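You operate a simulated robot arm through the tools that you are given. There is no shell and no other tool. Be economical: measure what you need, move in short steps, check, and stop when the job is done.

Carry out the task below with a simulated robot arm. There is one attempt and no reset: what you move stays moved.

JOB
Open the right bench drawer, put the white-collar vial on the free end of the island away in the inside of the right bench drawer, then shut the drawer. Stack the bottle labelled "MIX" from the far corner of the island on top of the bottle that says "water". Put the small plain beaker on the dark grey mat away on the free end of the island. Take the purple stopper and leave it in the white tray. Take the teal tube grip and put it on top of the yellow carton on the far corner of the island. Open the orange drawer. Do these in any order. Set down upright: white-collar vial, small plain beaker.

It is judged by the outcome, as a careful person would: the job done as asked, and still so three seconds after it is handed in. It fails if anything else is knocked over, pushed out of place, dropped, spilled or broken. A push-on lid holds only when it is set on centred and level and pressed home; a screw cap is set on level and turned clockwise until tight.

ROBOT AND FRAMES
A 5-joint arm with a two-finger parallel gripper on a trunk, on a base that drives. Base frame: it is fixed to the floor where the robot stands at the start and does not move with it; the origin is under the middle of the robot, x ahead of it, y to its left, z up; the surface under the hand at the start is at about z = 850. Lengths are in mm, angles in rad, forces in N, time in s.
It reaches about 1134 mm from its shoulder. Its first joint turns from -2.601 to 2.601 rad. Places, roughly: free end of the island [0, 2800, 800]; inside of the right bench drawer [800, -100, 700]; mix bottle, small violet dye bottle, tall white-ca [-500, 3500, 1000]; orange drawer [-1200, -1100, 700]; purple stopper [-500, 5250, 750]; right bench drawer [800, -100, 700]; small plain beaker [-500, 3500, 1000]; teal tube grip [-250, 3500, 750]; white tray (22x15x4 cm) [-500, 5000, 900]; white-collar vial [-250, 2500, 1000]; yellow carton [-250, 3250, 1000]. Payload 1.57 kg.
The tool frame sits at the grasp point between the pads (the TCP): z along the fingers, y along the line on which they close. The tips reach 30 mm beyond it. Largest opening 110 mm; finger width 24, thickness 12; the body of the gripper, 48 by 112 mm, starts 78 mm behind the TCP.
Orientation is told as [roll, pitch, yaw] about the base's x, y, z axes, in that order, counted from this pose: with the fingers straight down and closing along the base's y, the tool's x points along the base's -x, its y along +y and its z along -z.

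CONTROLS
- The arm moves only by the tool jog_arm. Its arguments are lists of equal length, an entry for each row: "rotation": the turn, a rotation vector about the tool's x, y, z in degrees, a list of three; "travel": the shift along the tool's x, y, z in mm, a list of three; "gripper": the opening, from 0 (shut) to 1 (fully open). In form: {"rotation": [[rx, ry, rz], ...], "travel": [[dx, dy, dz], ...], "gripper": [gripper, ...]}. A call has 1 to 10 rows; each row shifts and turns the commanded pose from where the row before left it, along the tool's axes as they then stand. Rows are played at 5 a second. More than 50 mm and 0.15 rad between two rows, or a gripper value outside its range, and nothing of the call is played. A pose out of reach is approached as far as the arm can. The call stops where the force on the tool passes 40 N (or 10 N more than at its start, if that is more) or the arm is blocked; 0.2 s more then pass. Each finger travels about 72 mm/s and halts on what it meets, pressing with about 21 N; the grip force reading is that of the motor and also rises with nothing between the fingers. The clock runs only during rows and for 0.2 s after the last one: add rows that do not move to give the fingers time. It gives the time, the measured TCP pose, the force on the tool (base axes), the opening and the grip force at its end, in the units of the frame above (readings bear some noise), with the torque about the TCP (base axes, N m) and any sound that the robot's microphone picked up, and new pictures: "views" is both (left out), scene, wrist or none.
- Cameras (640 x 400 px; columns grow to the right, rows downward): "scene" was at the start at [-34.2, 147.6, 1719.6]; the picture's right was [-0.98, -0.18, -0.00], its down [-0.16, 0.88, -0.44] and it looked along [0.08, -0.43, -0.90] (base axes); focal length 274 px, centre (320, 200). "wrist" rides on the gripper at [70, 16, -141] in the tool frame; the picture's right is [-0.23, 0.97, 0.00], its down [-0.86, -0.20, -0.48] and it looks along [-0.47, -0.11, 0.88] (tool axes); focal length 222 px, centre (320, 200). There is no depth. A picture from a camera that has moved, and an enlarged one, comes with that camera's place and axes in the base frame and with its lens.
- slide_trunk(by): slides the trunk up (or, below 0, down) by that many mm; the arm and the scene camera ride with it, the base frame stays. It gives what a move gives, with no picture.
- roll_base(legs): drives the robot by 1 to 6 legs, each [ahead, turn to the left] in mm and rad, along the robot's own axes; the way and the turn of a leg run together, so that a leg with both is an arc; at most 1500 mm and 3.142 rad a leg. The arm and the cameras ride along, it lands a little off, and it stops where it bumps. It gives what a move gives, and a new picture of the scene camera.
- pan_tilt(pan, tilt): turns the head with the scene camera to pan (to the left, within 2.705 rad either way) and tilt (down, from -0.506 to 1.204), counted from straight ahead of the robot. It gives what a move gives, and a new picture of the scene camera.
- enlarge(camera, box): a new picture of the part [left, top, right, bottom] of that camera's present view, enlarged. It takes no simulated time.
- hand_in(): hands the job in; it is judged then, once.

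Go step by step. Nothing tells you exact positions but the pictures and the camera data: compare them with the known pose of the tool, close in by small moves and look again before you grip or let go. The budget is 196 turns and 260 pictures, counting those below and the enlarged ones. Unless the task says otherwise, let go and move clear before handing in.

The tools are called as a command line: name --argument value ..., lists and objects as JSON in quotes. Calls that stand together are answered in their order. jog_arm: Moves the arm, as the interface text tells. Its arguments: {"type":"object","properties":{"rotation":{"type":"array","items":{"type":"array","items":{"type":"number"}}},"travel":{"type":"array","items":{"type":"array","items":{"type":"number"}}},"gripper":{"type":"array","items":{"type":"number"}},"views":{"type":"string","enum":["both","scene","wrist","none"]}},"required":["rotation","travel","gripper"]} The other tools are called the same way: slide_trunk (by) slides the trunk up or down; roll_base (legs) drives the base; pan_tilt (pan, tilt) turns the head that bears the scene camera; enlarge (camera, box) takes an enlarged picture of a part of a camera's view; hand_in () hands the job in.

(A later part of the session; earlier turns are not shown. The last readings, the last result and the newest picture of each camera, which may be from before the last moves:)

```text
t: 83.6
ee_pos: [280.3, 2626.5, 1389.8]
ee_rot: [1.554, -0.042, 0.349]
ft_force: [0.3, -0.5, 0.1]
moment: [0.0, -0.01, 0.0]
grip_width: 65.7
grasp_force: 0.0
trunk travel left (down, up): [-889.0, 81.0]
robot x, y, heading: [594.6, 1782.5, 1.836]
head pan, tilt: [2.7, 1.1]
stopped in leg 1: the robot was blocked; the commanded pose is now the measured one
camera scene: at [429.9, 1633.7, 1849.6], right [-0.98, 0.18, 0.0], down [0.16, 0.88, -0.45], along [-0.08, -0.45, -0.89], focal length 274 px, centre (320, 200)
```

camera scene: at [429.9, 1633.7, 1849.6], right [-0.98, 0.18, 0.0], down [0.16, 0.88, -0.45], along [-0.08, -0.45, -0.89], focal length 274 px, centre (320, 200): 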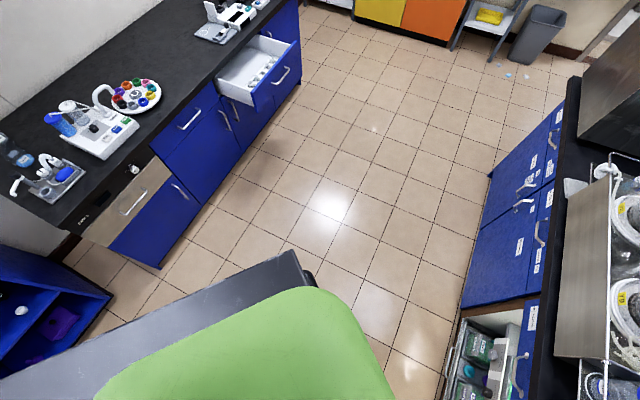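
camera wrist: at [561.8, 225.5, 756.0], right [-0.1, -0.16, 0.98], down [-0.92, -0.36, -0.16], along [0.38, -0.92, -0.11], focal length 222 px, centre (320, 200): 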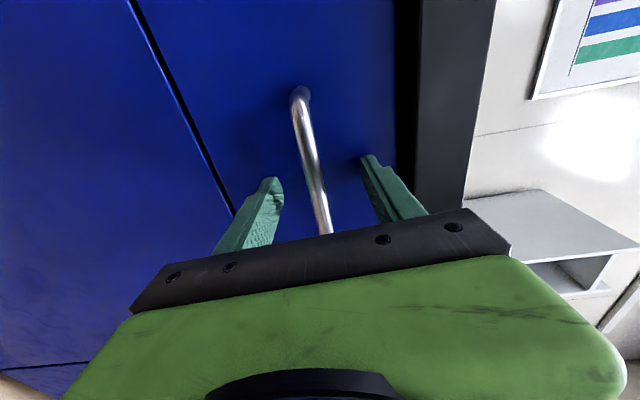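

It does turn, merely stopping early. Continuing in small turns.

roll_base --legs '[[0, 0.3]]'

roll_base --legs '[[0, 0.3]]'

pan_tilt --pan 0.1 --tilt 0.9

```text
t: 85.2
ee_pos: [34.7, 2486.4, 1390.5]
ee_rot: [1.555, -0.042, 0.665]
ft_force: [0.1, -0.5, -0.3]
moment: [0.0, 0.01, 0.0]
grip_width: 66.1
grasp_force: 0.0
trunk travel left (down, up): [-889.0, 81.0]
robot x, y, heading: [585.6, 1779.3, 2.099]
head pan, tilt: [2.7, 1.1]
stopped in leg 1: the robot was blocked; the commanded pose is now the measured one
camera scene: at [469.5, 1590.8, 1849.6], right [-1.0, -0.09, 0.0], down [-0.08, 0.89, -0.45], along [0.04, -0.45, -0.89], focal length 274 px, centre (320, 200)
```

scene: 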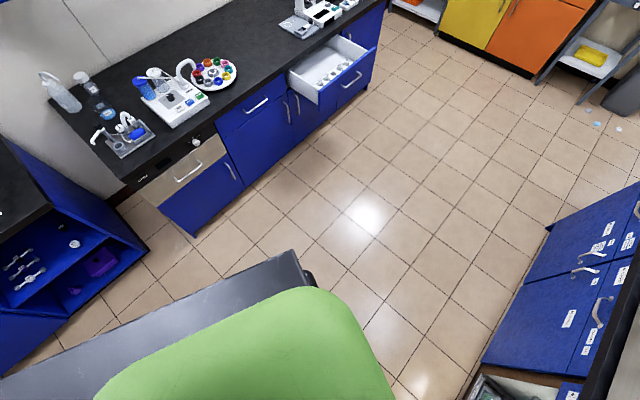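

```text
t: 86.7
ee_pos: [-152.3, 2285.0, 1390.0]
ee_rot: [1.555, -0.041, 0.973]
ft_force: [0.0, -0.6, -0.5]
moment: [-0.01, 0.0, -0.03]
grip_width: 66.1
grasp_force: 0.0
trunk travel left (down, up): [-889.0, 81.0]
robot x, y, heading: [579.7, 1777.2, 2.367]
head pan, tilt: [2.7, 1.1]
stopped in leg 1: the robot was blocked; the commanded pose is now the measured one
camera scene: at [516.9, 1561.2, 1849.5], right [-0.94, -0.34, 0.0], down [-0.31, 0.84, -0.45], along [0.16, -0.43, -0.89], focal length 274 px, centre (320, 200)
```

scene: 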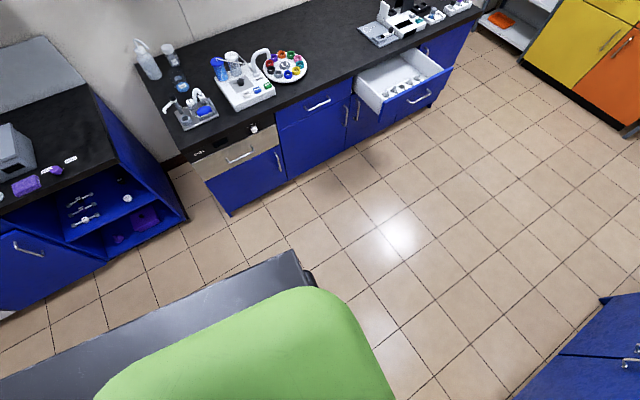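

```text
t: 89.0
ee_pos: [-154.3, 2284.8, 1390.0]
ee_rot: [1.555, -0.04, 0.971]
ft_force: [-0.2, 0.4, 0.0]
moment: [-0.01, -0.01, -0.01]
grip_width: 65.9
grasp_force: 0.0
trunk travel left (down, up): [-889.0, 81.0]
robot x, y, heading: [582.7, 1773.3, 2.365]
head pan, tilt: [0.099, 0.901]
camera scene: at [437.0, 1669.1, 1863.6], right [0.63, 0.78, 0.0], down [0.61, -0.49, -0.62], along [-0.48, 0.39, -0.78], focal length 274 px, centre (320, 200)
```

scene: 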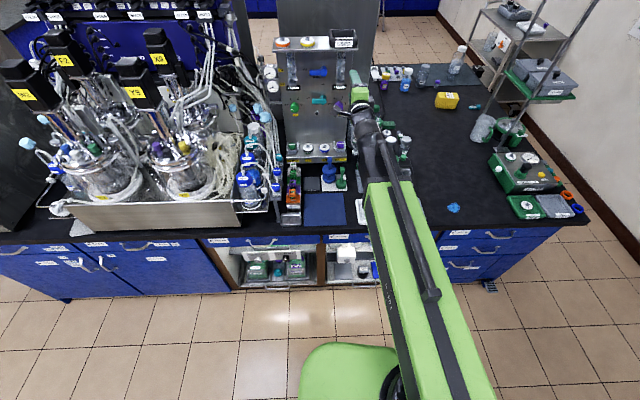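

The panel beside the vial may be tall, so before driving in I'll pitch the tool to point down.

jog_arm --rotation '[[8, 0, 0], [8, 0, 0], [8, 0, 0], [8, 0, 0], [8, 0, 0], [8, 0, 0], [8, 0, 0], [8, 0, 0], [8, 0, 0], [8, 0, 0]]' --travel '[[0, 0, -20], [0, 0, -20], [0, 0, -20], [0, 0, -20], [0, 0, 0], [0, 0, 0], [0, 0, 0], [0, 0, 0], [0, 0, 0], [0, 0, 0]]' --gripper '[0.6, 0.6, 0.6, 0.6, 0.6, 0.6, 0.6, 0.6, 0.6, 0.6]' --views "both"

```text
t: 91.2
ee_pos: [-89.7, 2241.7, 1158.2]
ee_rot: [0.156, -0.04, 0.973]
ft_force: [0.7, 0.7, 0.0]
moment: [0.0, -0.01, 0.03]
grip_width: 66.1
grasp_force: 0.0
out of reach, approached as far as the arm can: row 1, 2, 3, 4, 5, 6, 7, 8, 9, 10
trunk travel left (down, up): [-889.0, 81.0]
robot x, y, heading: [585.9, 1775.6, 2.362]
head pan, tilt: [0.099, 0.901]
camera scene: at [436.5, 1669.5, 1863.5], right [0.63, 0.78, 0.0], down [0.61, -0.49, -0.62], along [-0.48, 0.39, -0.78], focal length 274 px, centre (320, 200)
camera wrist: at [-127.5, 2176.2, 1298.3], right [-0.67, 0.72, 0.16], down [0.7, 0.54, 0.48], along [0.26, 0.43, -0.86], focal length 222 px, centre (320, 200)
```

scene: 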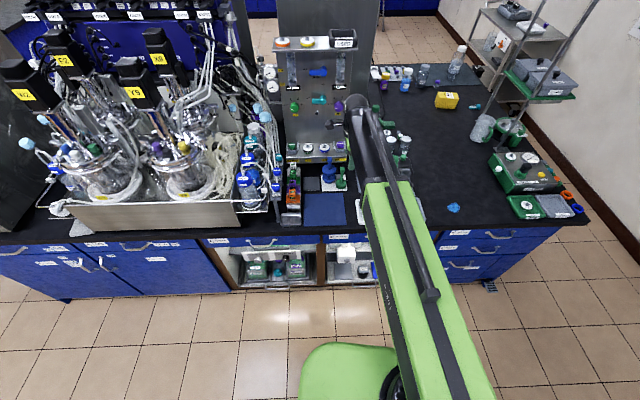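
wrist: 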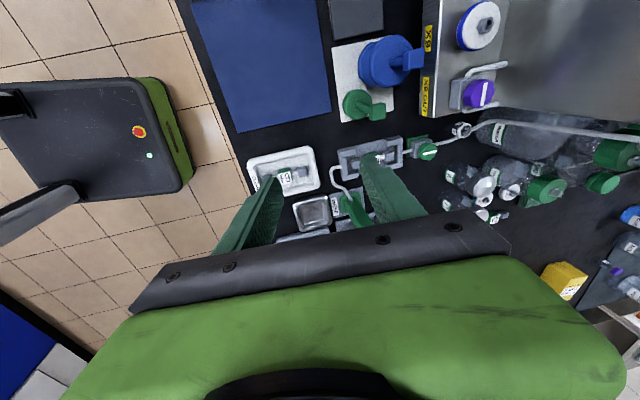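

The wrist view puts the vial at about (-307, 2512). Enlarging it to check identity and surroundings.

enlarge --camera "wrist" --box '[380, 80, 540, 180]'

pan_tilt --pan -0.3 --tilt 0.7

enlarge --camera "scene" --box '[150, 80, 310, 180]'

```text
4.00 times, centred on (460, 130) of wrist
camera zoom: at [-127.5, 2176.2, 1298.3], right [-0.67, 0.72, 0.16], down [0.7, 0.54, 0.48], along [0.26, 0.43, -0.86], focal length 888 px, centre (-240, 480)
```

zoom: 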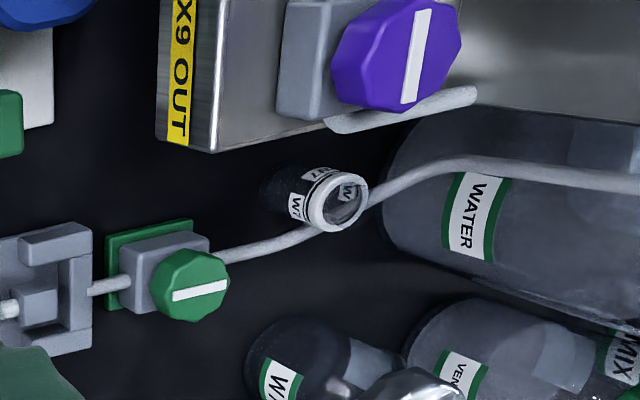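

```text
t: 92.1
ee_pos: [-90.1, 2241.1, 1159.2]
ee_rot: [0.16, -0.041, 0.971]
ft_force: [0.7, 0.7, -0.3]
moment: [-0.01, -0.02, 0.02]
grip_width: 66.1
grasp_force: 0.0
trunk travel left (down, up): [-889.0, 81.0]
robot x, y, heading: [583.0, 1778.4, 2.368]
head pan, tilt: [-0.3, 0.7]
camera scene: at [455.5, 1696.6, 1879.7], right [0.88, 0.47, 0.0], down [0.31, -0.57, -0.76], along [-0.36, 0.67, -0.64], focal length 274 px, centre (320, 200)
```

scene: 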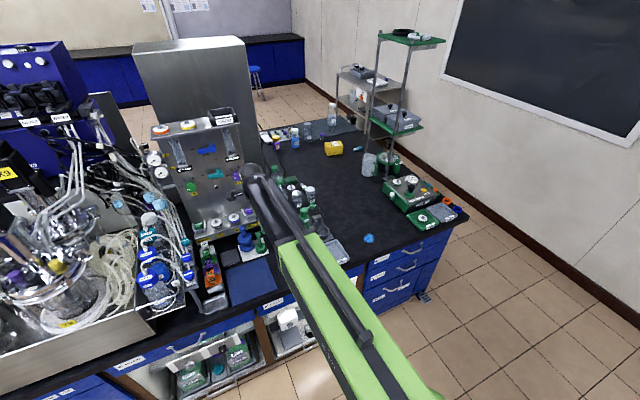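

```text
4.00 times, centred on (230, 130) of scene
camera zoom: at [455.5, 1696.6, 1879.7], right [0.88, 0.47, 0.0], down [0.31, -0.57, -0.76], along [-0.36, 0.67, -0.64], focal length 1094 px, centre (680, 480)
```

zoom: 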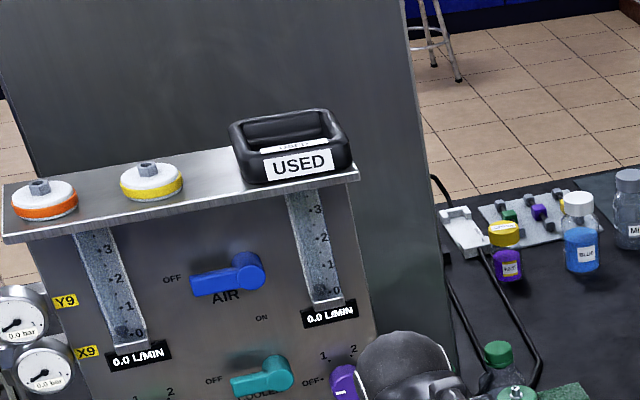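

It is the white-collar vial (label W7), standing just right of the panel with a tube passing behind it. I'll shift the hand right, clear of the panel, then roll in.

jog_arm --rotation '[[8, 0, 0], [0, 0, 0], [0, 0, 0], [0, 0, 0]]' --travel '[[-40, 0, 0], [-40, 0, 0], [-40, 0, 0], [-30, 0, 0]]' --gripper '[0.6, 0.6, 0.6, 0.6]' --views "none"

roll_base --legs '[[210, 0]]'

jog_arm --rotation '[[0, 0, 0]]' --travel '[[0, 0, 0]]' --gripper '[0.6]' --views "wrist"

```text
t: 93.1
ee_pos: [-3.6, 2366.4, 1155.8]
ee_rot: [0.018, -0.04, 0.972]
ft_force: [0.7, 0.0, 0.4]
moment: [0.0, 0.0, 0.0]
grip_width: 66.0
grasp_force: 0.1
out of reach, approached as far as the arm can: row 1, 4
trunk travel left (down, up): [-889.0, 81.0]
robot x, y, heading: [581.8, 1774.2, 2.365]
head pan, tilt: [-0.3, 0.7]
```

```text
t: 94.7
ee_pos: [-156.3, 2515.1, 1154.4]
ee_rot: [0.02, -0.038, 0.972]
ft_force: [0.2, 1.2, -0.7]
moment: [-0.06, -0.04, -0.04]
grip_width: 66.0
grasp_force: 0.0
trunk travel left (down, up): [-889.0, 81.0]
robot x, y, heading: [433.7, 1924.4, 2.365]
head pan, tilt: [-0.3, 0.7]
camera scene: at [302.7, 1847.0, 1879.7], right [0.88, 0.47, 0.0], down [0.31, -0.57, -0.76], along [-0.36, 0.67, -0.65], focal length 274 px, centre (320, 200)
```

scene: 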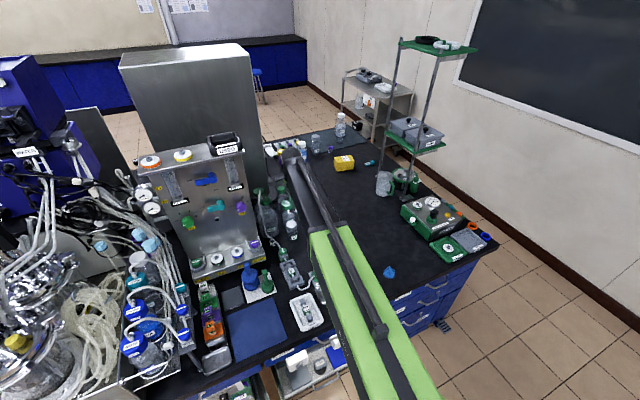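

```text
t: 95.1
ee_pos: [-156.8, 2513.3, 1155.0]
ee_rot: [0.018, -0.04, 0.971]
ft_force: [-0.3, -0.2, -0.1]
moment: [0.02, -0.03, 0.0]
grip_width: 66.1
grasp_force: 0.0
trunk travel left (down, up): [-889.0, 81.0]
robot x, y, heading: [433.2, 1919.3, 2.365]
head pan, tilt: [-0.3, 0.7]
camera wrist: at [-209.9, 2460.2, 1294.7], right [-0.68, 0.74, 0.03], down [0.64, 0.57, 0.51], along [0.36, 0.36, -0.86], focal length 222 px, centre (320, 200)
```

wrist: 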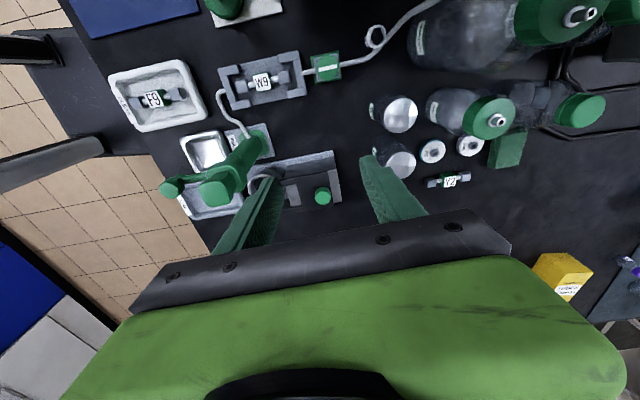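

Zooming on the vial from this new angle to judge the clearance.

enlarge --camera "wrist" --box '[290, 0, 450, 100]'

enlarge --camera "scene" --box '[180, 140, 340, 300]'

```text
4.00 times, centred on (370, 50) of wrist
camera zoom: at [-209.9, 2460.2, 1294.7], right [-0.68, 0.74, 0.03], down [0.64, 0.57, 0.51], along [0.36, 0.36, -0.86], focal length 888 px, centre (120, 800)
```

zoom: 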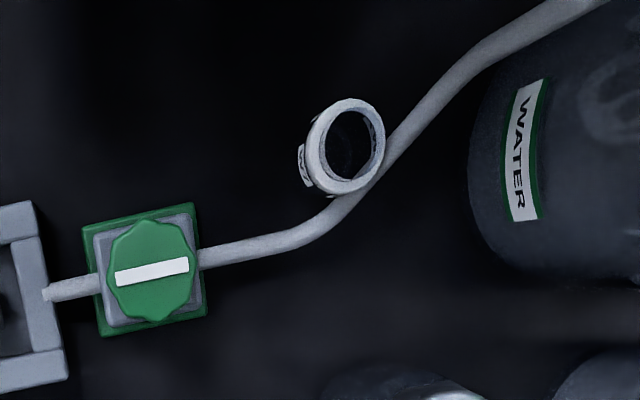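

```text
2.50 times, centred on (260, 220) of scene
camera zoom: at [303.8, 1846.0, 1879.7], right [0.88, 0.47, 0.0], down [0.31, -0.57, -0.76], along [-0.36, 0.67, -0.64], focal length 684 px, centre (470, 150)
```

zoom: 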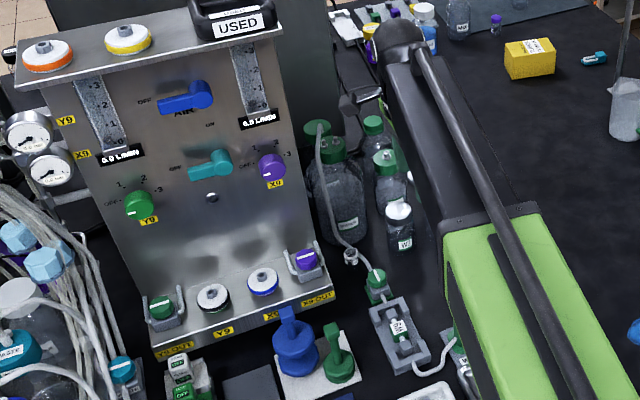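

The vial's collar triangulates to (-302, 2500, 898), with a tube at z≈878 on its right and a bottle behind; so I'll grip just the collar from above, tool tilted back toward me. First spin the tool so it closes along the island's length and tilt it.

jog_arm --rotation '[[0, 0, -8.5], [0, 0, -8.5], [0, 0, -8.5], [0, 0, -8.5], [0, 0, -8.5], [0, 0, -8.5], [0, 0, -8.5], [0, 0, -8.5], [0, 0, -8.5], [0, 0, -8.5]]' --travel '[[0, 0, 0], [0, 0, 0], [0, 0, 0], [0, 0, 0], [0, 0, 0], [0, 0, 0], [0, 0, 0], [0, 0, 0], [0, 0, 0], [0, 0, 0]]' --gripper '[0.4, 0.4, 0.4, 0.4, 0.4, 0.4, 0.4, 0.4, 0.4, 0.4]' --views "none"

jog_arm --rotation '[[0, -8, 0], [0, -8, 0], [0, -8, 0], [0, -8, 0]]' --travel '[[0, 0, 0], [0, 0, 0], [0, 0, 0], [0, 0, 0]]' --gripper '[0.4, 0.4, 0.4, 0.4]' --views "wrist"

```text
t: 97.3
ee_pos: [-156.8, 2514.0, 1155.7]
ee_rot: [-0.039, -0.023, 2.458]
ft_force: [0.1, -0.1, -0.4]
moment: [0.01, 0.03, 0.01]
grip_width: 44.0
grasp_force: 0.1
trunk travel left (down, up): [-889.0, 81.0]
robot x, y, heading: [434.3, 1927.1, 2.365]
head pan, tilt: [-0.3, 0.7]
```

```text
t: 98.3
ee_pos: [-156.7, 2513.7, 1196.1]
ee_rot: [-0.048, -0.582, 2.481]
ft_force: [0.7, 0.8, 0.9]
moment: [0.0, -0.02, 0.01]
grip_width: 44.0
grasp_force: 0.1
out of reach, approached as far as the arm can: row 2, 3, 4
trunk travel left (down, up): [-889.0, 81.0]
robot x, y, heading: [430.9, 1925.2, 2.364]
head pan, tilt: [-0.3, 0.7]
camera wrist: at [-62.5, 2412.7, 1274.9], right [-0.77, -0.64, 0.09], down [-0.24, 0.41, 0.88], along [-0.59, 0.65, -0.47], focal length 222 px, centre (320, 200)
```

wrist: 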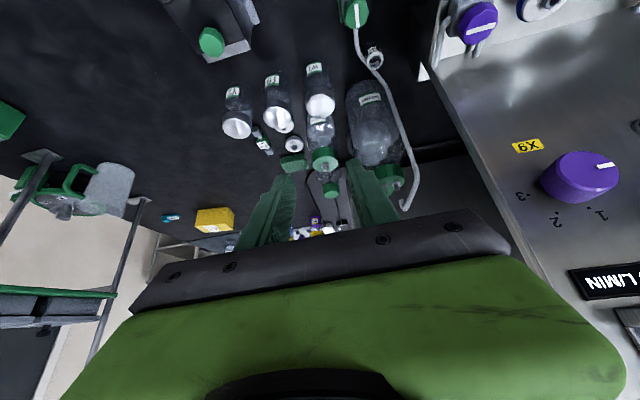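

The image is inverted but clear: vial, tube on its right side, panel further left. Moving over the vial while still high.

jog_arm --rotation '[[0, 0, 0], [0, 0, 0], [0, 0, 0], [0, 0, 0], [0, 0, 0]]' --travel '[[-16, 20, 10.6], [-16, 20, 10.6], [-16, 20, 10.6], [-16, 20, 10.6], [-16, 20, 10.6]]' --gripper '[0.4, 0.4, 0.4, 0.4, 0.4]' --views "none"

slide_trunk --by -170

jog_arm --rotation '[[0, 0, 0]]' --travel '[[0, 0, 0]]' --gripper '[0.4]' --views "both"

```text
t: 99.5
ee_pos: [-294.3, 2497.9, 1193.4]
ee_rot: [-0.046, -0.579, 2.481]
ft_force: [0.5, -0.3, 0.1]
moment: [-0.01, -0.02, 0.0]
grip_width: 44.0
grasp_force: 0.0
out of reach, approached as far as the arm can: row 4
trunk travel left (down, up): [-889.0, 81.0]
robot x, y, heading: [432.1, 1925.6, 2.367]
head pan, tilt: [-0.3, 0.7]
```

```text
t: 101.4
ee_pos: [-292.3, 2496.0, 1024.8]
ee_rot: [-0.046, -0.581, 2.481]
ft_force: [-0.3, -0.1, 0.4]
moment: [0.02, 0.02, -0.01]
grip_width: 43.8
grasp_force: 0.1
trunk travel left (down, up): [-719.0, 251.0]
robot x, y, heading: [429.6, 1924.4, 2.364]
head pan, tilt: [-0.3, 0.7]
```

```text
t: 101.8
ee_pos: [-292.4, 2496.4, 1023.2]
ee_rot: [-0.048, -0.58, 2.48]
ft_force: [0.3, 0.0, 0.9]
moment: [-0.03, -0.01, 0.02]
grip_width: 44.1
grasp_force: 0.1
trunk travel left (down, up): [-719.0, 251.0]
robot x, y, heading: [432.3, 1925.2, 2.366]
head pan, tilt: [-0.3, 0.7]
camera scene: at [304.5, 1845.3, 1709.7], right [0.88, 0.47, 0.0], down [0.3, -0.57, -0.77], along [-0.36, 0.67, -0.64], focal length 274 px, centre (320, 200)
camera wrist: at [-200.6, 2396.5, 1104.7], right [-0.77, -0.64, 0.09], down [-0.24, 0.42, 0.88], along [-0.59, 0.65, -0.47], focal length 222 px, centre (320, 200)
```

scene: 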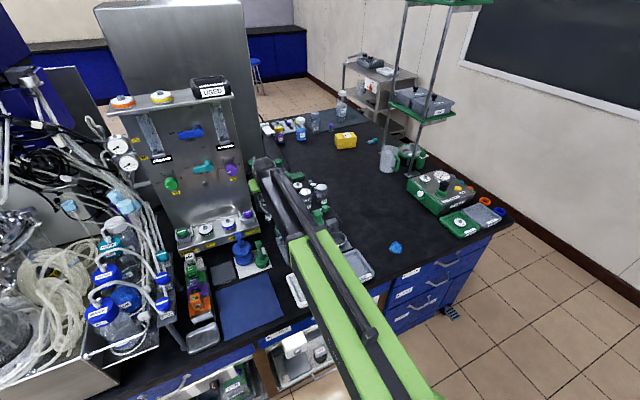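
wrist: 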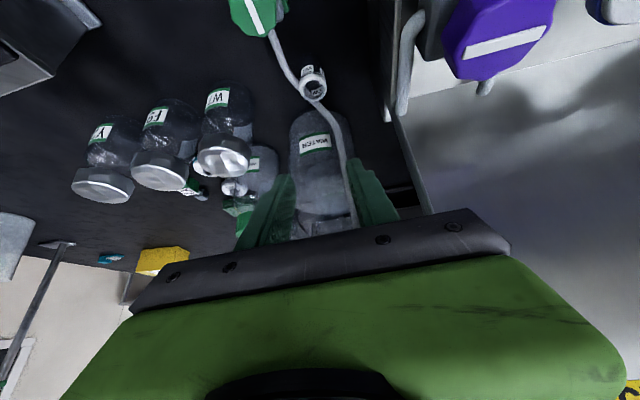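

enlarge --camera "wrist" --box '[240, 20, 400, 120]'

```text
4.00 times, centred on (320, 70) of wrist
camera zoom: at [-200.6, 2396.5, 1104.7], right [-0.77, -0.64, 0.09], down [-0.24, 0.42, 0.88], along [-0.59, 0.65, -0.47], focal length 888 px, centre (320, 720)
```

zoom: 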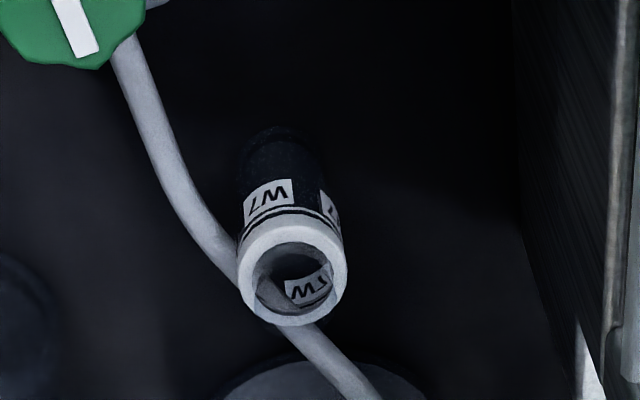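

The vial is right where expected and the fingers are centred. Lowering in two stages.

slide_trunk --by -70

jog_arm --rotation '[[0, 0, 0]]' --travel '[[0, 2, 0]]' --gripper '[0.4]' --views "wrist"

```text
t: 102.9
ee_pos: [-293.6, 2496.4, 954.8]
ee_rot: [-0.047, -0.581, 2.48]
ft_force: [0.0, -0.2, -0.5]
moment: [0.02, 0.0, 0.0]
grip_width: 44.0
grasp_force: 0.1
trunk travel left (down, up): [-649.0, 321.0]
robot x, y, heading: [432.0, 1925.8, 2.365]
head pan, tilt: [-0.3, 0.7]
```

```text
t: 103.3
ee_pos: [-295.0, 2495.3, 954.8]
ee_rot: [-0.048, -0.579, 2.479]
ft_force: [1.0, 1.0, 0.4]
moment: [0.0, -0.01, -0.02]
grip_width: 44.1
grasp_force: 0.0
trunk travel left (down, up): [-649.0, 321.0]
robot x, y, heading: [428.3, 1923.9, 2.366]
head pan, tilt: [-0.3, 0.7]
camera wrist: at [-202.0, 2394.8, 1034.7], right [-0.77, -0.64, 0.09], down [-0.24, 0.42, 0.88], along [-0.59, 0.65, -0.47], focal length 222 px, centre (320, 200)
```

wrist: 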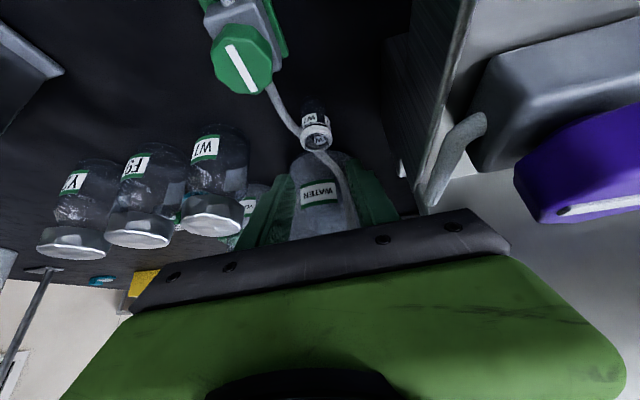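

Aligned; collar still reads (-300, 2500). Lowering the last 38 mm.

slide_trunk --by -37

jog_arm --rotation '[[0, 0, 0]]' --travel '[[0, 1, 0]]' --gripper '[0.4]' --views "wrist"

enlarge --camera "wrist" --box '[220, 100, 420, 240]'

```text
t: 104.1
ee_pos: [-295.7, 2495.6, 919.5]
ee_rot: [-0.038, -0.591, 2.472]
ft_force: [7.2, -2.1, 20.4]
moment: [-1.61, 0.07, 0.44]
grip_width: 43.9
grasp_force: 0.1
trunk travel left (down, up): [-611.0, 359.0]
robot x, y, heading: [429.7, 1923.6, 2.369]
head pan, tilt: [-0.3, 0.7]
stopped: the force on the tool passed its limit at 43 N (the readings are from after the stop); the commanded pose is now the measured one
```

```text
t: 104.5
ee_pos: [-295.3, 2496.7, 921.3]
ee_rot: [-0.04, -0.59, 2.474]
ft_force: [10.3, 2.4, 22.0]
moment: [-1.97, 0.23, 0.87]
grip_width: 44.1
grasp_force: 0.1
trunk travel left (down, up): [-611.0, 359.0]
robot x, y, heading: [432.4, 1927.1, 2.367]
head pan, tilt: [-0.3, 0.7]
camera wrist: at [-201.8, 2394.4, 999.3], right [-0.77, -0.63, 0.09], down [-0.23, 0.41, 0.88], along [-0.6, 0.65, -0.47], focal length 222 px, centre (320, 200)
```

wrist: 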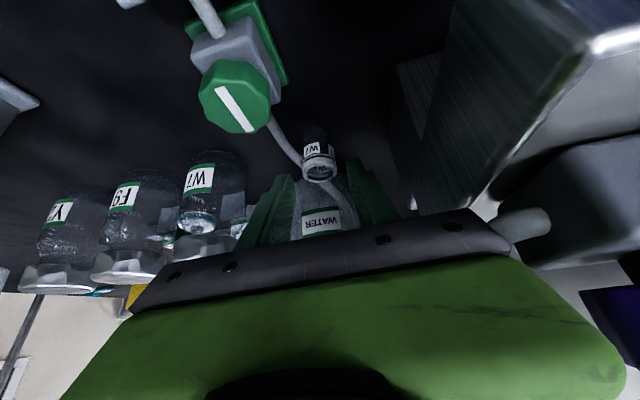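

```text
2.86 times, centred on (320, 170) of wrist
camera zoom: at [-201.8, 2394.4, 999.3], right [-0.77, -0.63, 0.09], down [-0.23, 0.41, 0.88], along [-0.6, 0.65, -0.47], focal length 635 px, centre (320, 286)
```

zoom: 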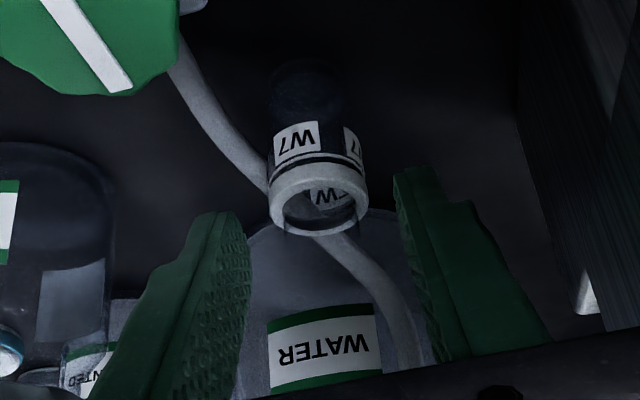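

The gripper body rested on the console's U-handle. I'll raise, bring the tool nearly upright (the gap between handle and bottle fits that), and lower again.

slide_trunk --by 60

jog_arm --rotation '[[0, 8, 0], [0, 8, 0], [0, 8, 0], [0, 3, 0]]' --travel '[[0, 0, 0], [0, 0, 0], [0, 0, 0], [0, 0, 0]]' --gripper '[0.4, 0.4, 0.4, 0.4]' --views "wrist"

```text
t: 105.5
ee_pos: [-297.5, 2494.8, 977.7]
ee_rot: [-0.04, -0.587, 2.473]
ft_force: [-0.2, -0.3, -0.6]
moment: [0.01, 0.03, -0.02]
grip_width: 44.2
grasp_force: 0.1
trunk travel left (down, up): [-671.0, 299.0]
robot x, y, heading: [432.3, 1920.5, 2.372]
head pan, tilt: [-0.3, 0.7]
```

```text
t: 106.0
ee_pos: [-292.3, 2490.4, 965.0]
ee_rot: [-0.038, -0.443, 2.473]
ft_force: [28.2, -18.4, 9.1]
moment: [0.99, 2.48, 2.03]
grip_width: 43.9
grasp_force: 0.0
out of reach, approached as far as the arm can: row 1, 2
trunk travel left (down, up): [-671.0, 299.0]
robot x, y, heading: [428.9, 1924.3, 2.362]
head pan, tilt: [-0.3, 0.7]
stopped in row 2: the force on the tool passed its limit at 56 N (the readings are from after the stop); the commanded pose is now the measured one
camera wrist: at [-208.0, 2397.4, 1062.5], right [-0.78, -0.63, 0.06], down [-0.33, 0.49, 0.81], along [-0.54, 0.61, -0.59], focal length 222 px, centre (320, 200)
```

wrist: 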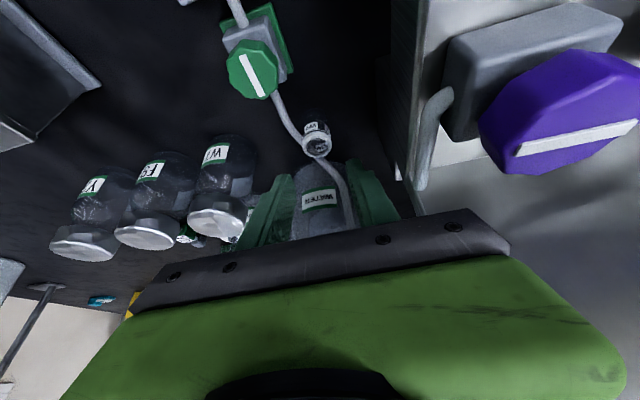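

The body's left end is touching the panel/handle. I'll raise, go fully upright and spin 90° so the narrow side of the gripper faces the panel.

slide_trunk --by 170

jog_arm --rotation '[[0, 8, 0], [0, 8, 0], [0, 8, 0], [0, 1, 0]]' --travel '[[20, 0, 0], [0, -20, 0], [0, -20, 0], [0, 0, 0]]' --gripper '[0.4, 0.4, 0.4, 0.4]' --views "none"

jog_arm --rotation '[[0, 0, -8.5], [0, 0, -8.5], [0, 0, -8.5], [0, 0, -8.5], [0, 0, -8.5], [0, 0, -8.5], [0, 0, -8.5], [0, 0, -8.5], [0, 0, -8.5], [0, 0, -8.5]]' --travel '[[0, 0, 0], [0, 0, 0], [0, 0, 0], [0, 0, 0], [0, 0, 0], [0, 0, 0], [0, 0, 0], [0, 0, 0], [0, 0, 0], [0, 0, 0]]' --gripper '[0.4, 0.4, 0.4, 0.4, 0.4, 0.4, 0.4, 0.4, 0.4, 0.4]' --views "both"

```text
t: 106.3
ee_pos: [-290.6, 2489.5, 963.5]
ee_rot: [-0.041, -0.435, 2.478]
ft_force: [14.4, -9.7, 5.5]
moment: [0.37, 1.26, 0.99]
grip_width: 43.8
grasp_force: 0.1
trunk travel left (down, up): [-673.0, 297.0]
robot x, y, heading: [433.1, 1926.2, 2.367]
head pan, tilt: [-0.3, 0.7]
stopped: the force on the tool passed its limit at 56 N (the readings are from after the stop); the commanded pose is now the measured one
```

```text
t: 107.3
ee_pos: [-253.1, 2512.3, 939.8]
ee_rot: [-0.039, 0.004, 2.456]
ft_force: [-0.3, 0.0, -0.6]
moment: [0.0, 0.01, 0.0]
grip_width: 44.1
grasp_force: 0.1
out of reach, approached as far as the arm can: row 2, 3
trunk travel left (down, up): [-673.0, 297.0]
robot x, y, heading: [434.2, 1923.3, 2.365]
head pan, tilt: [-0.3, 0.7]
```

```text
t: 109.5
ee_pos: [-254.1, 2512.4, 939.6]
ee_rot: [0.0, 0.038, -2.338]
ft_force: [0.3, -0.3, -0.4]
moment: [-0.03, 0.01, 0.0]
grip_width: 44.0
grasp_force: 0.0
trunk travel left (down, up): [-673.0, 297.0]
robot x, y, heading: [432.3, 1925.9, 2.363]
head pan, tilt: [-0.3, 0.7]
camera scene: at [304.6, 1845.1, 1663.9], right [0.88, 0.47, 0.0], down [0.3, -0.57, -0.76], along [-0.36, 0.67, -0.64], focal length 274 px, centre (320, 200)
camera wrist: at [-197.2, 2547.0, 1084.5], right [0.54, -0.84, -0.01], down [-0.75, -0.49, 0.45], along [-0.38, -0.23, -0.89], focal length 222 px, centre (320, 200)
```

scene: 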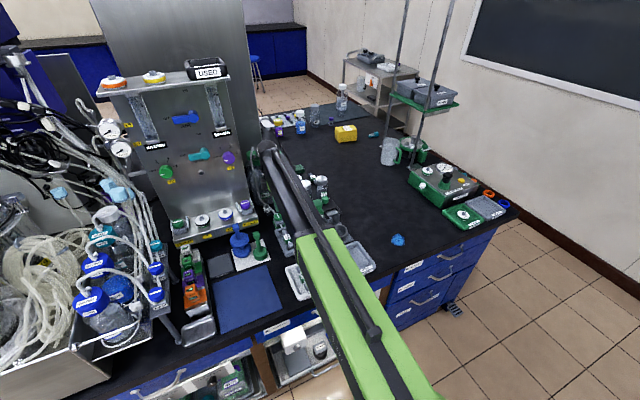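
wrist: 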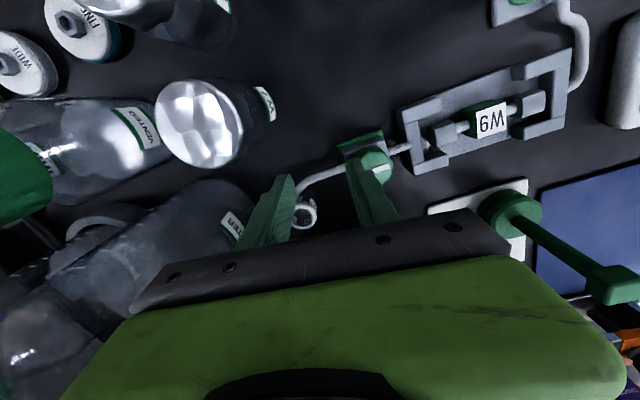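

No harm done: the vial still stands at (-297, 2504) and the hand is upright beside it with the camera on the free side. Moving over the vial at this height.

jog_arm --rotation '[[0, 0, 0], [0, 0, 0], [0, 0, 0]]' --travel '[[-14, -6, -5], [-13, -6, -5], [-12, -6, 0]]' --gripper '[0.45, 0.45, 0.45]' --views "wrist"

enlarge --camera "wrist" --box '[200, 120, 440, 270]'

```text
t: 110.3
ee_pos: [-294.7, 2496.2, 940.5]
ee_rot: [-0.003, 0.039, -2.343]
ft_force: [-0.3, -0.6, 0.2]
moment: [0.0, -0.01, -0.03]
grip_width: 49.3
grasp_force: 0.2
out of reach, approached as far as the arm can: row 1, 2
trunk travel left (down, up): [-673.0, 297.0]
robot x, y, heading: [431.3, 1926.3, 2.366]
head pan, tilt: [-0.3, 0.7]
camera wrist: at [-237.2, 2531.1, 1084.4], right [0.54, -0.84, -0.01], down [-0.75, -0.49, 0.45], along [-0.38, -0.23, -0.89], focal length 222 px, centre (320, 200)
```

wrist: 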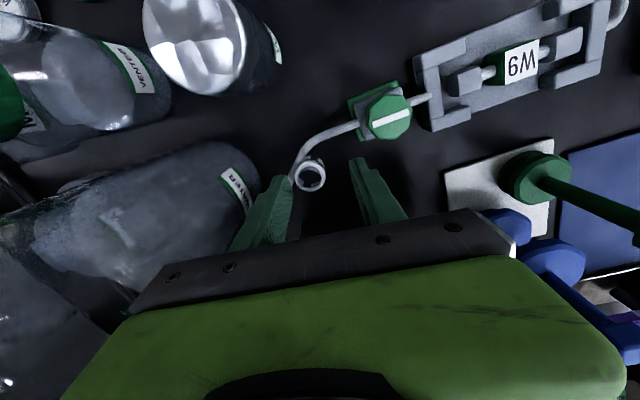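

```text
2.67 times, centred on (320, 195) of wrist
camera zoom: at [-237.2, 2531.1, 1084.4], right [0.54, -0.84, -0.01], down [-0.75, -0.49, 0.45], along [-0.38, -0.23, -0.89], focal length 592 px, centre (320, 213)
```

zoom: 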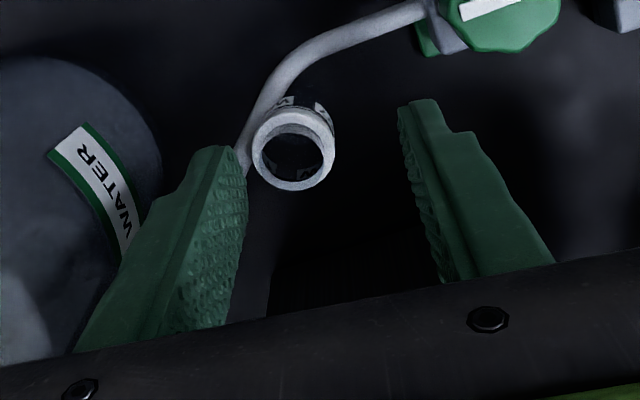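

Centred in one axis; shift 9 mm farther, then lower.

jog_arm --rotation '[[0, 0, 0]]' --travel '[[0, -9, 0]]' --gripper '[0.45]' --views "none"

slide_trunk --by -24

enlarge --camera "wrist" --box '[200, 120, 440, 270]'

```text
t: 110.7
ee_pos: [-301.1, 2502.1, 940.0]
ee_rot: [-0.001, 0.039, -2.342]
ft_force: [-0.3, 0.6, -0.6]
moment: [0.0, 0.0, -0.02]
grip_width: 49.8
grasp_force: 0.2
trunk travel left (down, up): [-673.0, 297.0]
robot x, y, heading: [433.9, 1922.3, 2.366]
head pan, tilt: [-0.3, 0.7]
```

```text
t: 111.4
ee_pos: [-302.3, 2503.1, 916.6]
ee_rot: [-0.001, 0.039, -2.343]
ft_force: [0.5, 0.1, 0.0]
moment: [-0.01, 0.03, 0.01]
grip_width: 49.4
grasp_force: 0.0
trunk travel left (down, up): [-649.0, 321.0]
robot x, y, heading: [432.1, 1926.1, 2.361]
head pan, tilt: [-0.3, 0.7]
```

```text
2.67 times, centred on (320, 195) of wrist
camera zoom: at [-243.4, 2537.5, 1060.4], right [0.54, -0.84, -0.01], down [-0.75, -0.49, 0.45], along [-0.38, -0.23, -0.89], focal length 592 px, centre (320, 213)
```

zoom: 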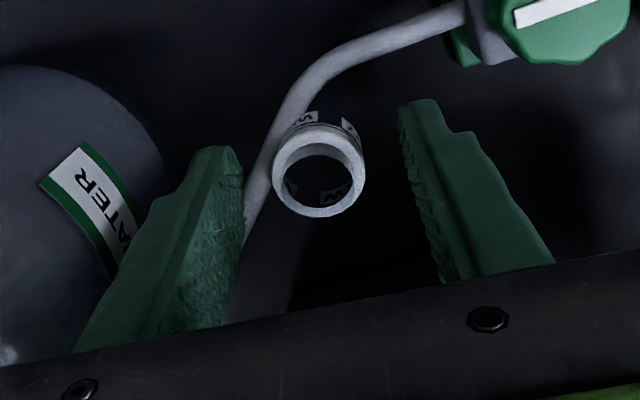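

The vial is centred between the fingertips. Closing gently.

jog_arm --rotation '[[0, 0, 0], [0, 0, 0], [0, 0, 0]]' --travel '[[0, 0, 0], [0, 0, 0], [0, 0, 0]]' --gripper '[0.22, 0.15, 0.1]' --views "none"

enlarge --camera "wrist" --box '[200, 120, 440, 270]'

```text
t: 112.2
ee_pos: [-300.6, 2501.8, 916.4]
ee_rot: [-0.002, 0.039, -2.342]
ft_force: [0.8, 1.0, 1.2]
moment: [0.04, 0.05, 0.0]
grip_width: 24.8
grasp_force: 21.0
trunk travel left (down, up): [-649.0, 321.0]
robot x, y, heading: [432.0, 1925.6, 2.366]
head pan, tilt: [-0.3, 0.7]
```

```text
2.67 times, centred on (320, 195) of wrist
camera zoom: at [-243.5, 2537.5, 1060.5], right [0.54, -0.84, -0.01], down [-0.75, -0.49, 0.45], along [-0.38, -0.23, -0.89], focal length 592 px, centre (320, 213)
```

zoom: 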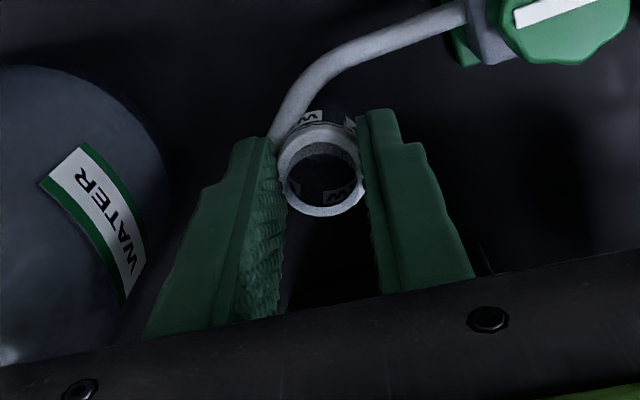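

Gripped at 24.8 mm on the collar. Lifting 45 mm and looking.

slide_trunk --by 45

jog_arm --rotation '[[0, 0, 0], [0, 0, 0]]' --travel '[[20, 0, 0], [20, 0, 0]]' --gripper '[0.1, 0.1]' --views "wrist"

```text
t: 113.1
ee_pos: [-300.6, 2501.8, 960.5]
ee_rot: [-0.001, 0.039, -2.343]
ft_force: [-1.0, -0.7, -0.2]
moment: [0.04, -0.01, -0.01]
grip_width: 10.9
grasp_force: 0.0
trunk travel left (down, up): [-694.0, 276.0]
robot x, y, heading: [434.2, 1926.9, 2.368]
head pan, tilt: [-0.3, 0.7]
```

```text
t: 113.7
ee_pos: [-273.1, 2531.1, 960.6]
ee_rot: [-0.003, 0.038, -2.341]
ft_force: [-0.6, -0.2, -0.1]
moment: [-0.01, 0.03, -0.01]
grip_width: 11.1
grasp_force: 0.1
trunk travel left (down, up): [-694.0, 276.0]
robot x, y, heading: [431.5, 1923.2, 2.367]
head pan, tilt: [-0.3, 0.7]
camera wrist: at [-215.5, 2566.3, 1105.4], right [0.54, -0.84, -0.01], down [-0.75, -0.49, 0.45], along [-0.38, -0.23, -0.89], focal length 222 px, centre (320, 200)
```

wrist: 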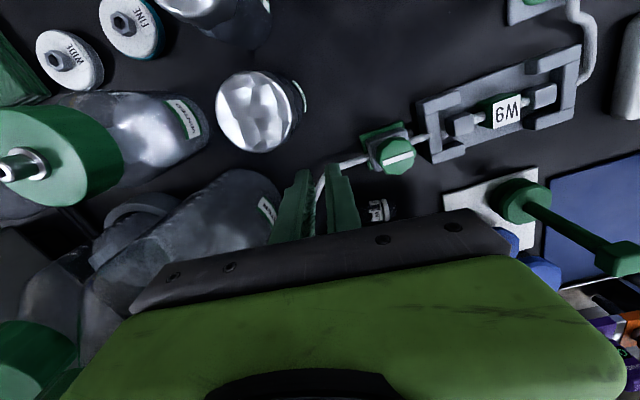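

The vial slipped out. Checking its state.

enlarge --camera "wrist" --box '[300, 140, 460, 240]'

jog_arm --rotation '[[0, 0, 0], [0, 0, 0]]' --travel '[[30, 0, 0], [30, 0, 0]]' --gripper '[0.4, 0.45]' --views "wrist"

```text
4.00 times, centred on (380, 190) of wrist
camera zoom: at [-215.5, 2566.3, 1105.4], right [0.54, -0.84, -0.01], down [-0.75, -0.49, 0.45], along [-0.38, -0.23, -0.89], focal length 888 px, centre (80, 240)
```

zoom: 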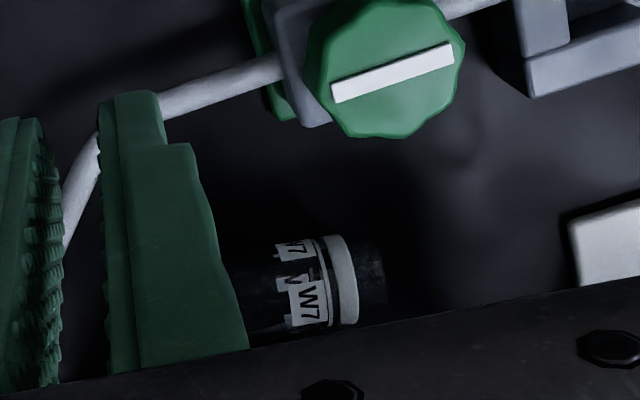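

```text
t: 114.3
ee_pos: [-231.9, 2575.2, 960.2]
ee_rot: [-0.002, 0.038, -2.342]
ft_force: [-0.4, 0.0, -0.4]
moment: [0.01, 0.02, 0.01]
grip_width: 49.6
grasp_force: 0.1
out of reach, approached as far as the arm can: row 2
trunk travel left (down, up): [-694.0, 276.0]
robot x, y, heading: [435.6, 1925.8, 2.364]
head pan, tilt: [-0.3, 0.7]
camera wrist: at [-173.8, 2609.5, 1105.4], right [0.54, -0.84, -0.01], down [-0.75, -0.49, 0.45], along [-0.38, -0.23, -0.89], focal length 222 px, centre (320, 200)
```

wrist: 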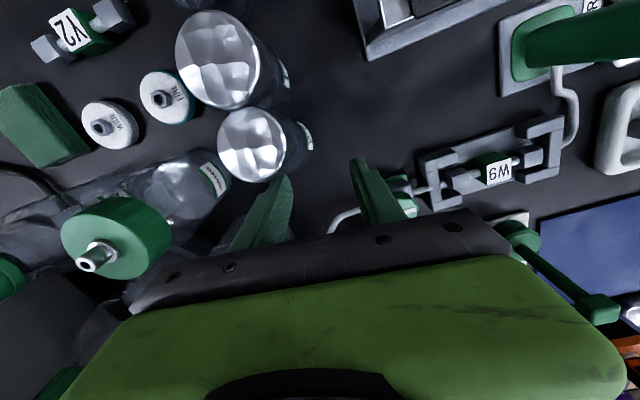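

The vial tipped over and now lies on its side just in front of its old place, beside the console. I'll raise, back the hand off and turn the camera to see it well.

slide_trunk --by 140

jog_arm --rotation '[[0, 0, 8.5], [0, 0, 8.5], [0, 0, 8.5], [0, 0, 8.5], [0, 0, 8.5], [0, 0, 8.5], [0, 0, 8.5], [0, 0, 8.5], [0, 0, 8.5], [0, 0, 8.5]]' --travel '[[0, 0, 0], [0, 0, 0], [0, 0, 0], [0, 0, 0], [0, 0, 0], [0, 0, 0], [0, 0, 0], [0, 0, 0], [0, 0, 0], [0, 0, 0]]' --gripper '[0.45, 0.45, 0.45, 0.45, 0.45, 0.45, 0.45, 0.45, 0.45, 0.45]' --views "wrist"

```text
t: 115.9
ee_pos: [-232.0, 2573.7, 1101.4]
ee_rot: [-0.001, 0.037, -2.344]
ft_force: [-0.7, -0.4, -0.4]
moment: [0.02, 0.0, -0.01]
grip_width: 49.6
grasp_force: 0.0
trunk travel left (down, up): [-834.0, 136.0]
robot x, y, heading: [434.9, 1922.7, 2.362]
head pan, tilt: [-0.3, 0.7]
```

```text
t: 118.1
ee_pos: [-232.2, 2574.9, 1101.5]
ee_rot: [-0.039, 0.001, 2.455]
ft_force: [-0.1, -0.7, 0.4]
moment: [0.0, -0.01, 0.01]
grip_width: 49.5
grasp_force: 0.1
trunk travel left (down, up): [-834.0, 136.0]
robot x, y, heading: [434.8, 1922.8, 2.362]
head pan, tilt: [-0.3, 0.7]
camera wrist: at [-190.7, 2513.9, 1242.3], right [-0.79, -0.61, -0.04], down [-0.55, 0.68, 0.48], along [-0.27, 0.4, -0.87], focal length 222 px, centre (320, 200)
```

wrist: 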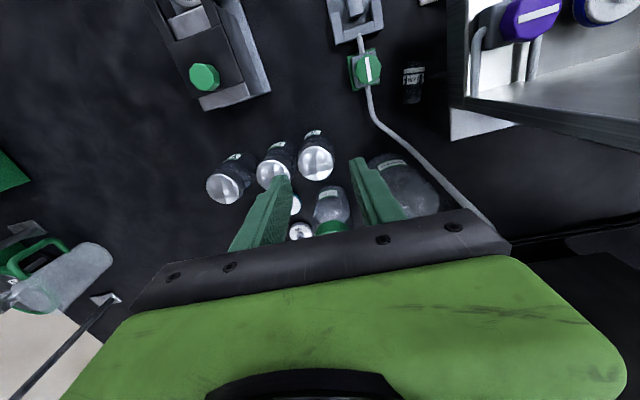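

enlarge --camera "wrist" --box '[340, 20, 500, 120]'

```text
4.00 times, centred on (420, 70) of wrist
camera zoom: at [-190.7, 2513.9, 1242.3], right [-0.79, -0.61, -0.04], down [-0.55, 0.68, 0.48], along [-0.27, 0.4, -0.87], focal length 888 px, centre (-80, 720)
```

zoom: 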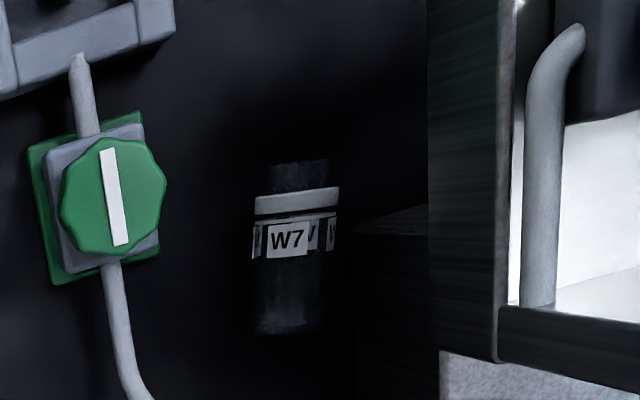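

The vial lies on the table with its top toward me, reachable in front of the console. Plan: grip it with the tool tilted 45°, then spin the tool 180°, which turns the vial upright. First go up and tilt.

jog_arm --rotation '[[0, 0, 0], [0, 0, 0], [0, 0, 0], [0, 0, 0], [0, 0, 0]]' --travel '[[20, 0, -45], [20, 0, -45], [20, 0, -45], [20, 0, -45], [10, 0, -45]]' --gripper '[0.4, 0.4, 0.4, 0.4, 0.4]' --views "none"

jog_arm --rotation '[[0, -8, 0], [0, -8, 0], [0, -8, 0], [0, -8, 0], [0, -8, 0], [0, -5, 0]]' --travel '[[0, 0, 0], [0, 0, 0], [0, 0, 0], [0, 0, 0], [0, 0, 0], [0, 0, 0]]' --gripper '[0.4, 0.4, 0.4, 0.4, 0.4, 0.4]' --views "none"

```text
t: 119.3
ee_pos: [-168.1, 2513.0, 1100.6]
ee_rot: [-0.038, 0.002, 2.458]
ft_force: [-0.3, 0.8, 0.0]
moment: [0.01, 0.0, 0.03]
grip_width: 44.1
grasp_force: 0.1
out of reach, approached as far as the arm can: row 1, 2, 3, 4, 5
trunk travel left (down, up): [-834.0, 136.0]
robot x, y, heading: [432.2, 1923.1, 2.364]
head pan, tilt: [-0.3, 0.7]
```

```text
t: 120.7
ee_pos: [-169.0, 2512.7, 1170.1]
ee_rot: [-0.053, -0.783, 2.494]
ft_force: [0.3, 0.3, 0.2]
moment: [-0.04, 0.03, -0.01]
grip_width: 44.2
grasp_force: 0.1
out of reach, approached as far as the arm can: row 2, 3, 4, 5, 6
trunk travel left (down, up): [-834.0, 136.0]
robot x, y, heading: [435.8, 1920.3, 2.366]
head pan, tilt: [-0.3, 0.7]
```

The arm has no vertical freedom of its own (height follows trunk and tilt), good to know. Now translate over the lying vial and look.

jog_arm --rotation '[[0, 0, 0], [0, 0, 0], [0, 0, 0], [0, 0, 0]]' --travel '[[-6, 33, 6], [-6, 33, 6], [-6, 33, 6], [-6, 33, 6]]' --gripper '[0.4, 0.4, 0.4, 0.4]' --views "none"

slide_trunk --by -200

enlarge --camera "wrist" --box '[160, 0, 480, 200]'

```text
t: 121.7
ee_pos: [-278.5, 2432.3, 1170.2]
ee_rot: [-0.054, -0.782, 2.496]
ft_force: [0.0, -0.2, 0.0]
moment: [0.0, -0.03, 0.0]
grip_width: 44.1
grasp_force: 0.1
out of reach, approached as far as the arm can: row 3
trunk travel left (down, up): [-834.0, 136.0]
robot x, y, heading: [431.5, 1920.2, 2.365]
head pan, tilt: [-0.3, 0.7]
```

```text
t: 123.3
ee_pos: [-278.6, 2431.7, 1019.3]
ee_rot: [-0.044, -0.798, 2.488]
ft_force: [10.0, -6.3, 18.9]
moment: [-0.71, 0.16, 0.4]
grip_width: 42.6
grasp_force: 0.1
trunk travel left (down, up): [-679.0, 291.0]
robot x, y, heading: [431.6, 1923.0, 2.364]
head pan, tilt: [-0.3, 0.7]
stopped: the force on the tool passed its limit at 90 N (the readings are from after the stop); the commanded pose is now the measured one
```

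```text
2.00 times, centred on (320, 100) of wrist
camera zoom: at [-172.4, 2322.9, 1068.8], right [-0.74, -0.66, 0.13], down [-0.09, 0.29, 0.95], along [-0.67, 0.69, -0.27], focal length 444 px, centre (320, 400)
```

zoom: 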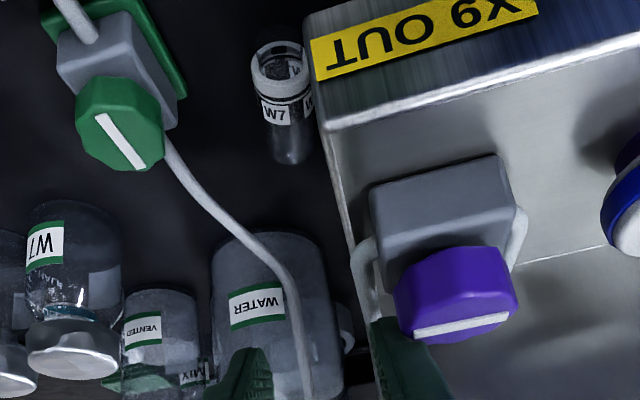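

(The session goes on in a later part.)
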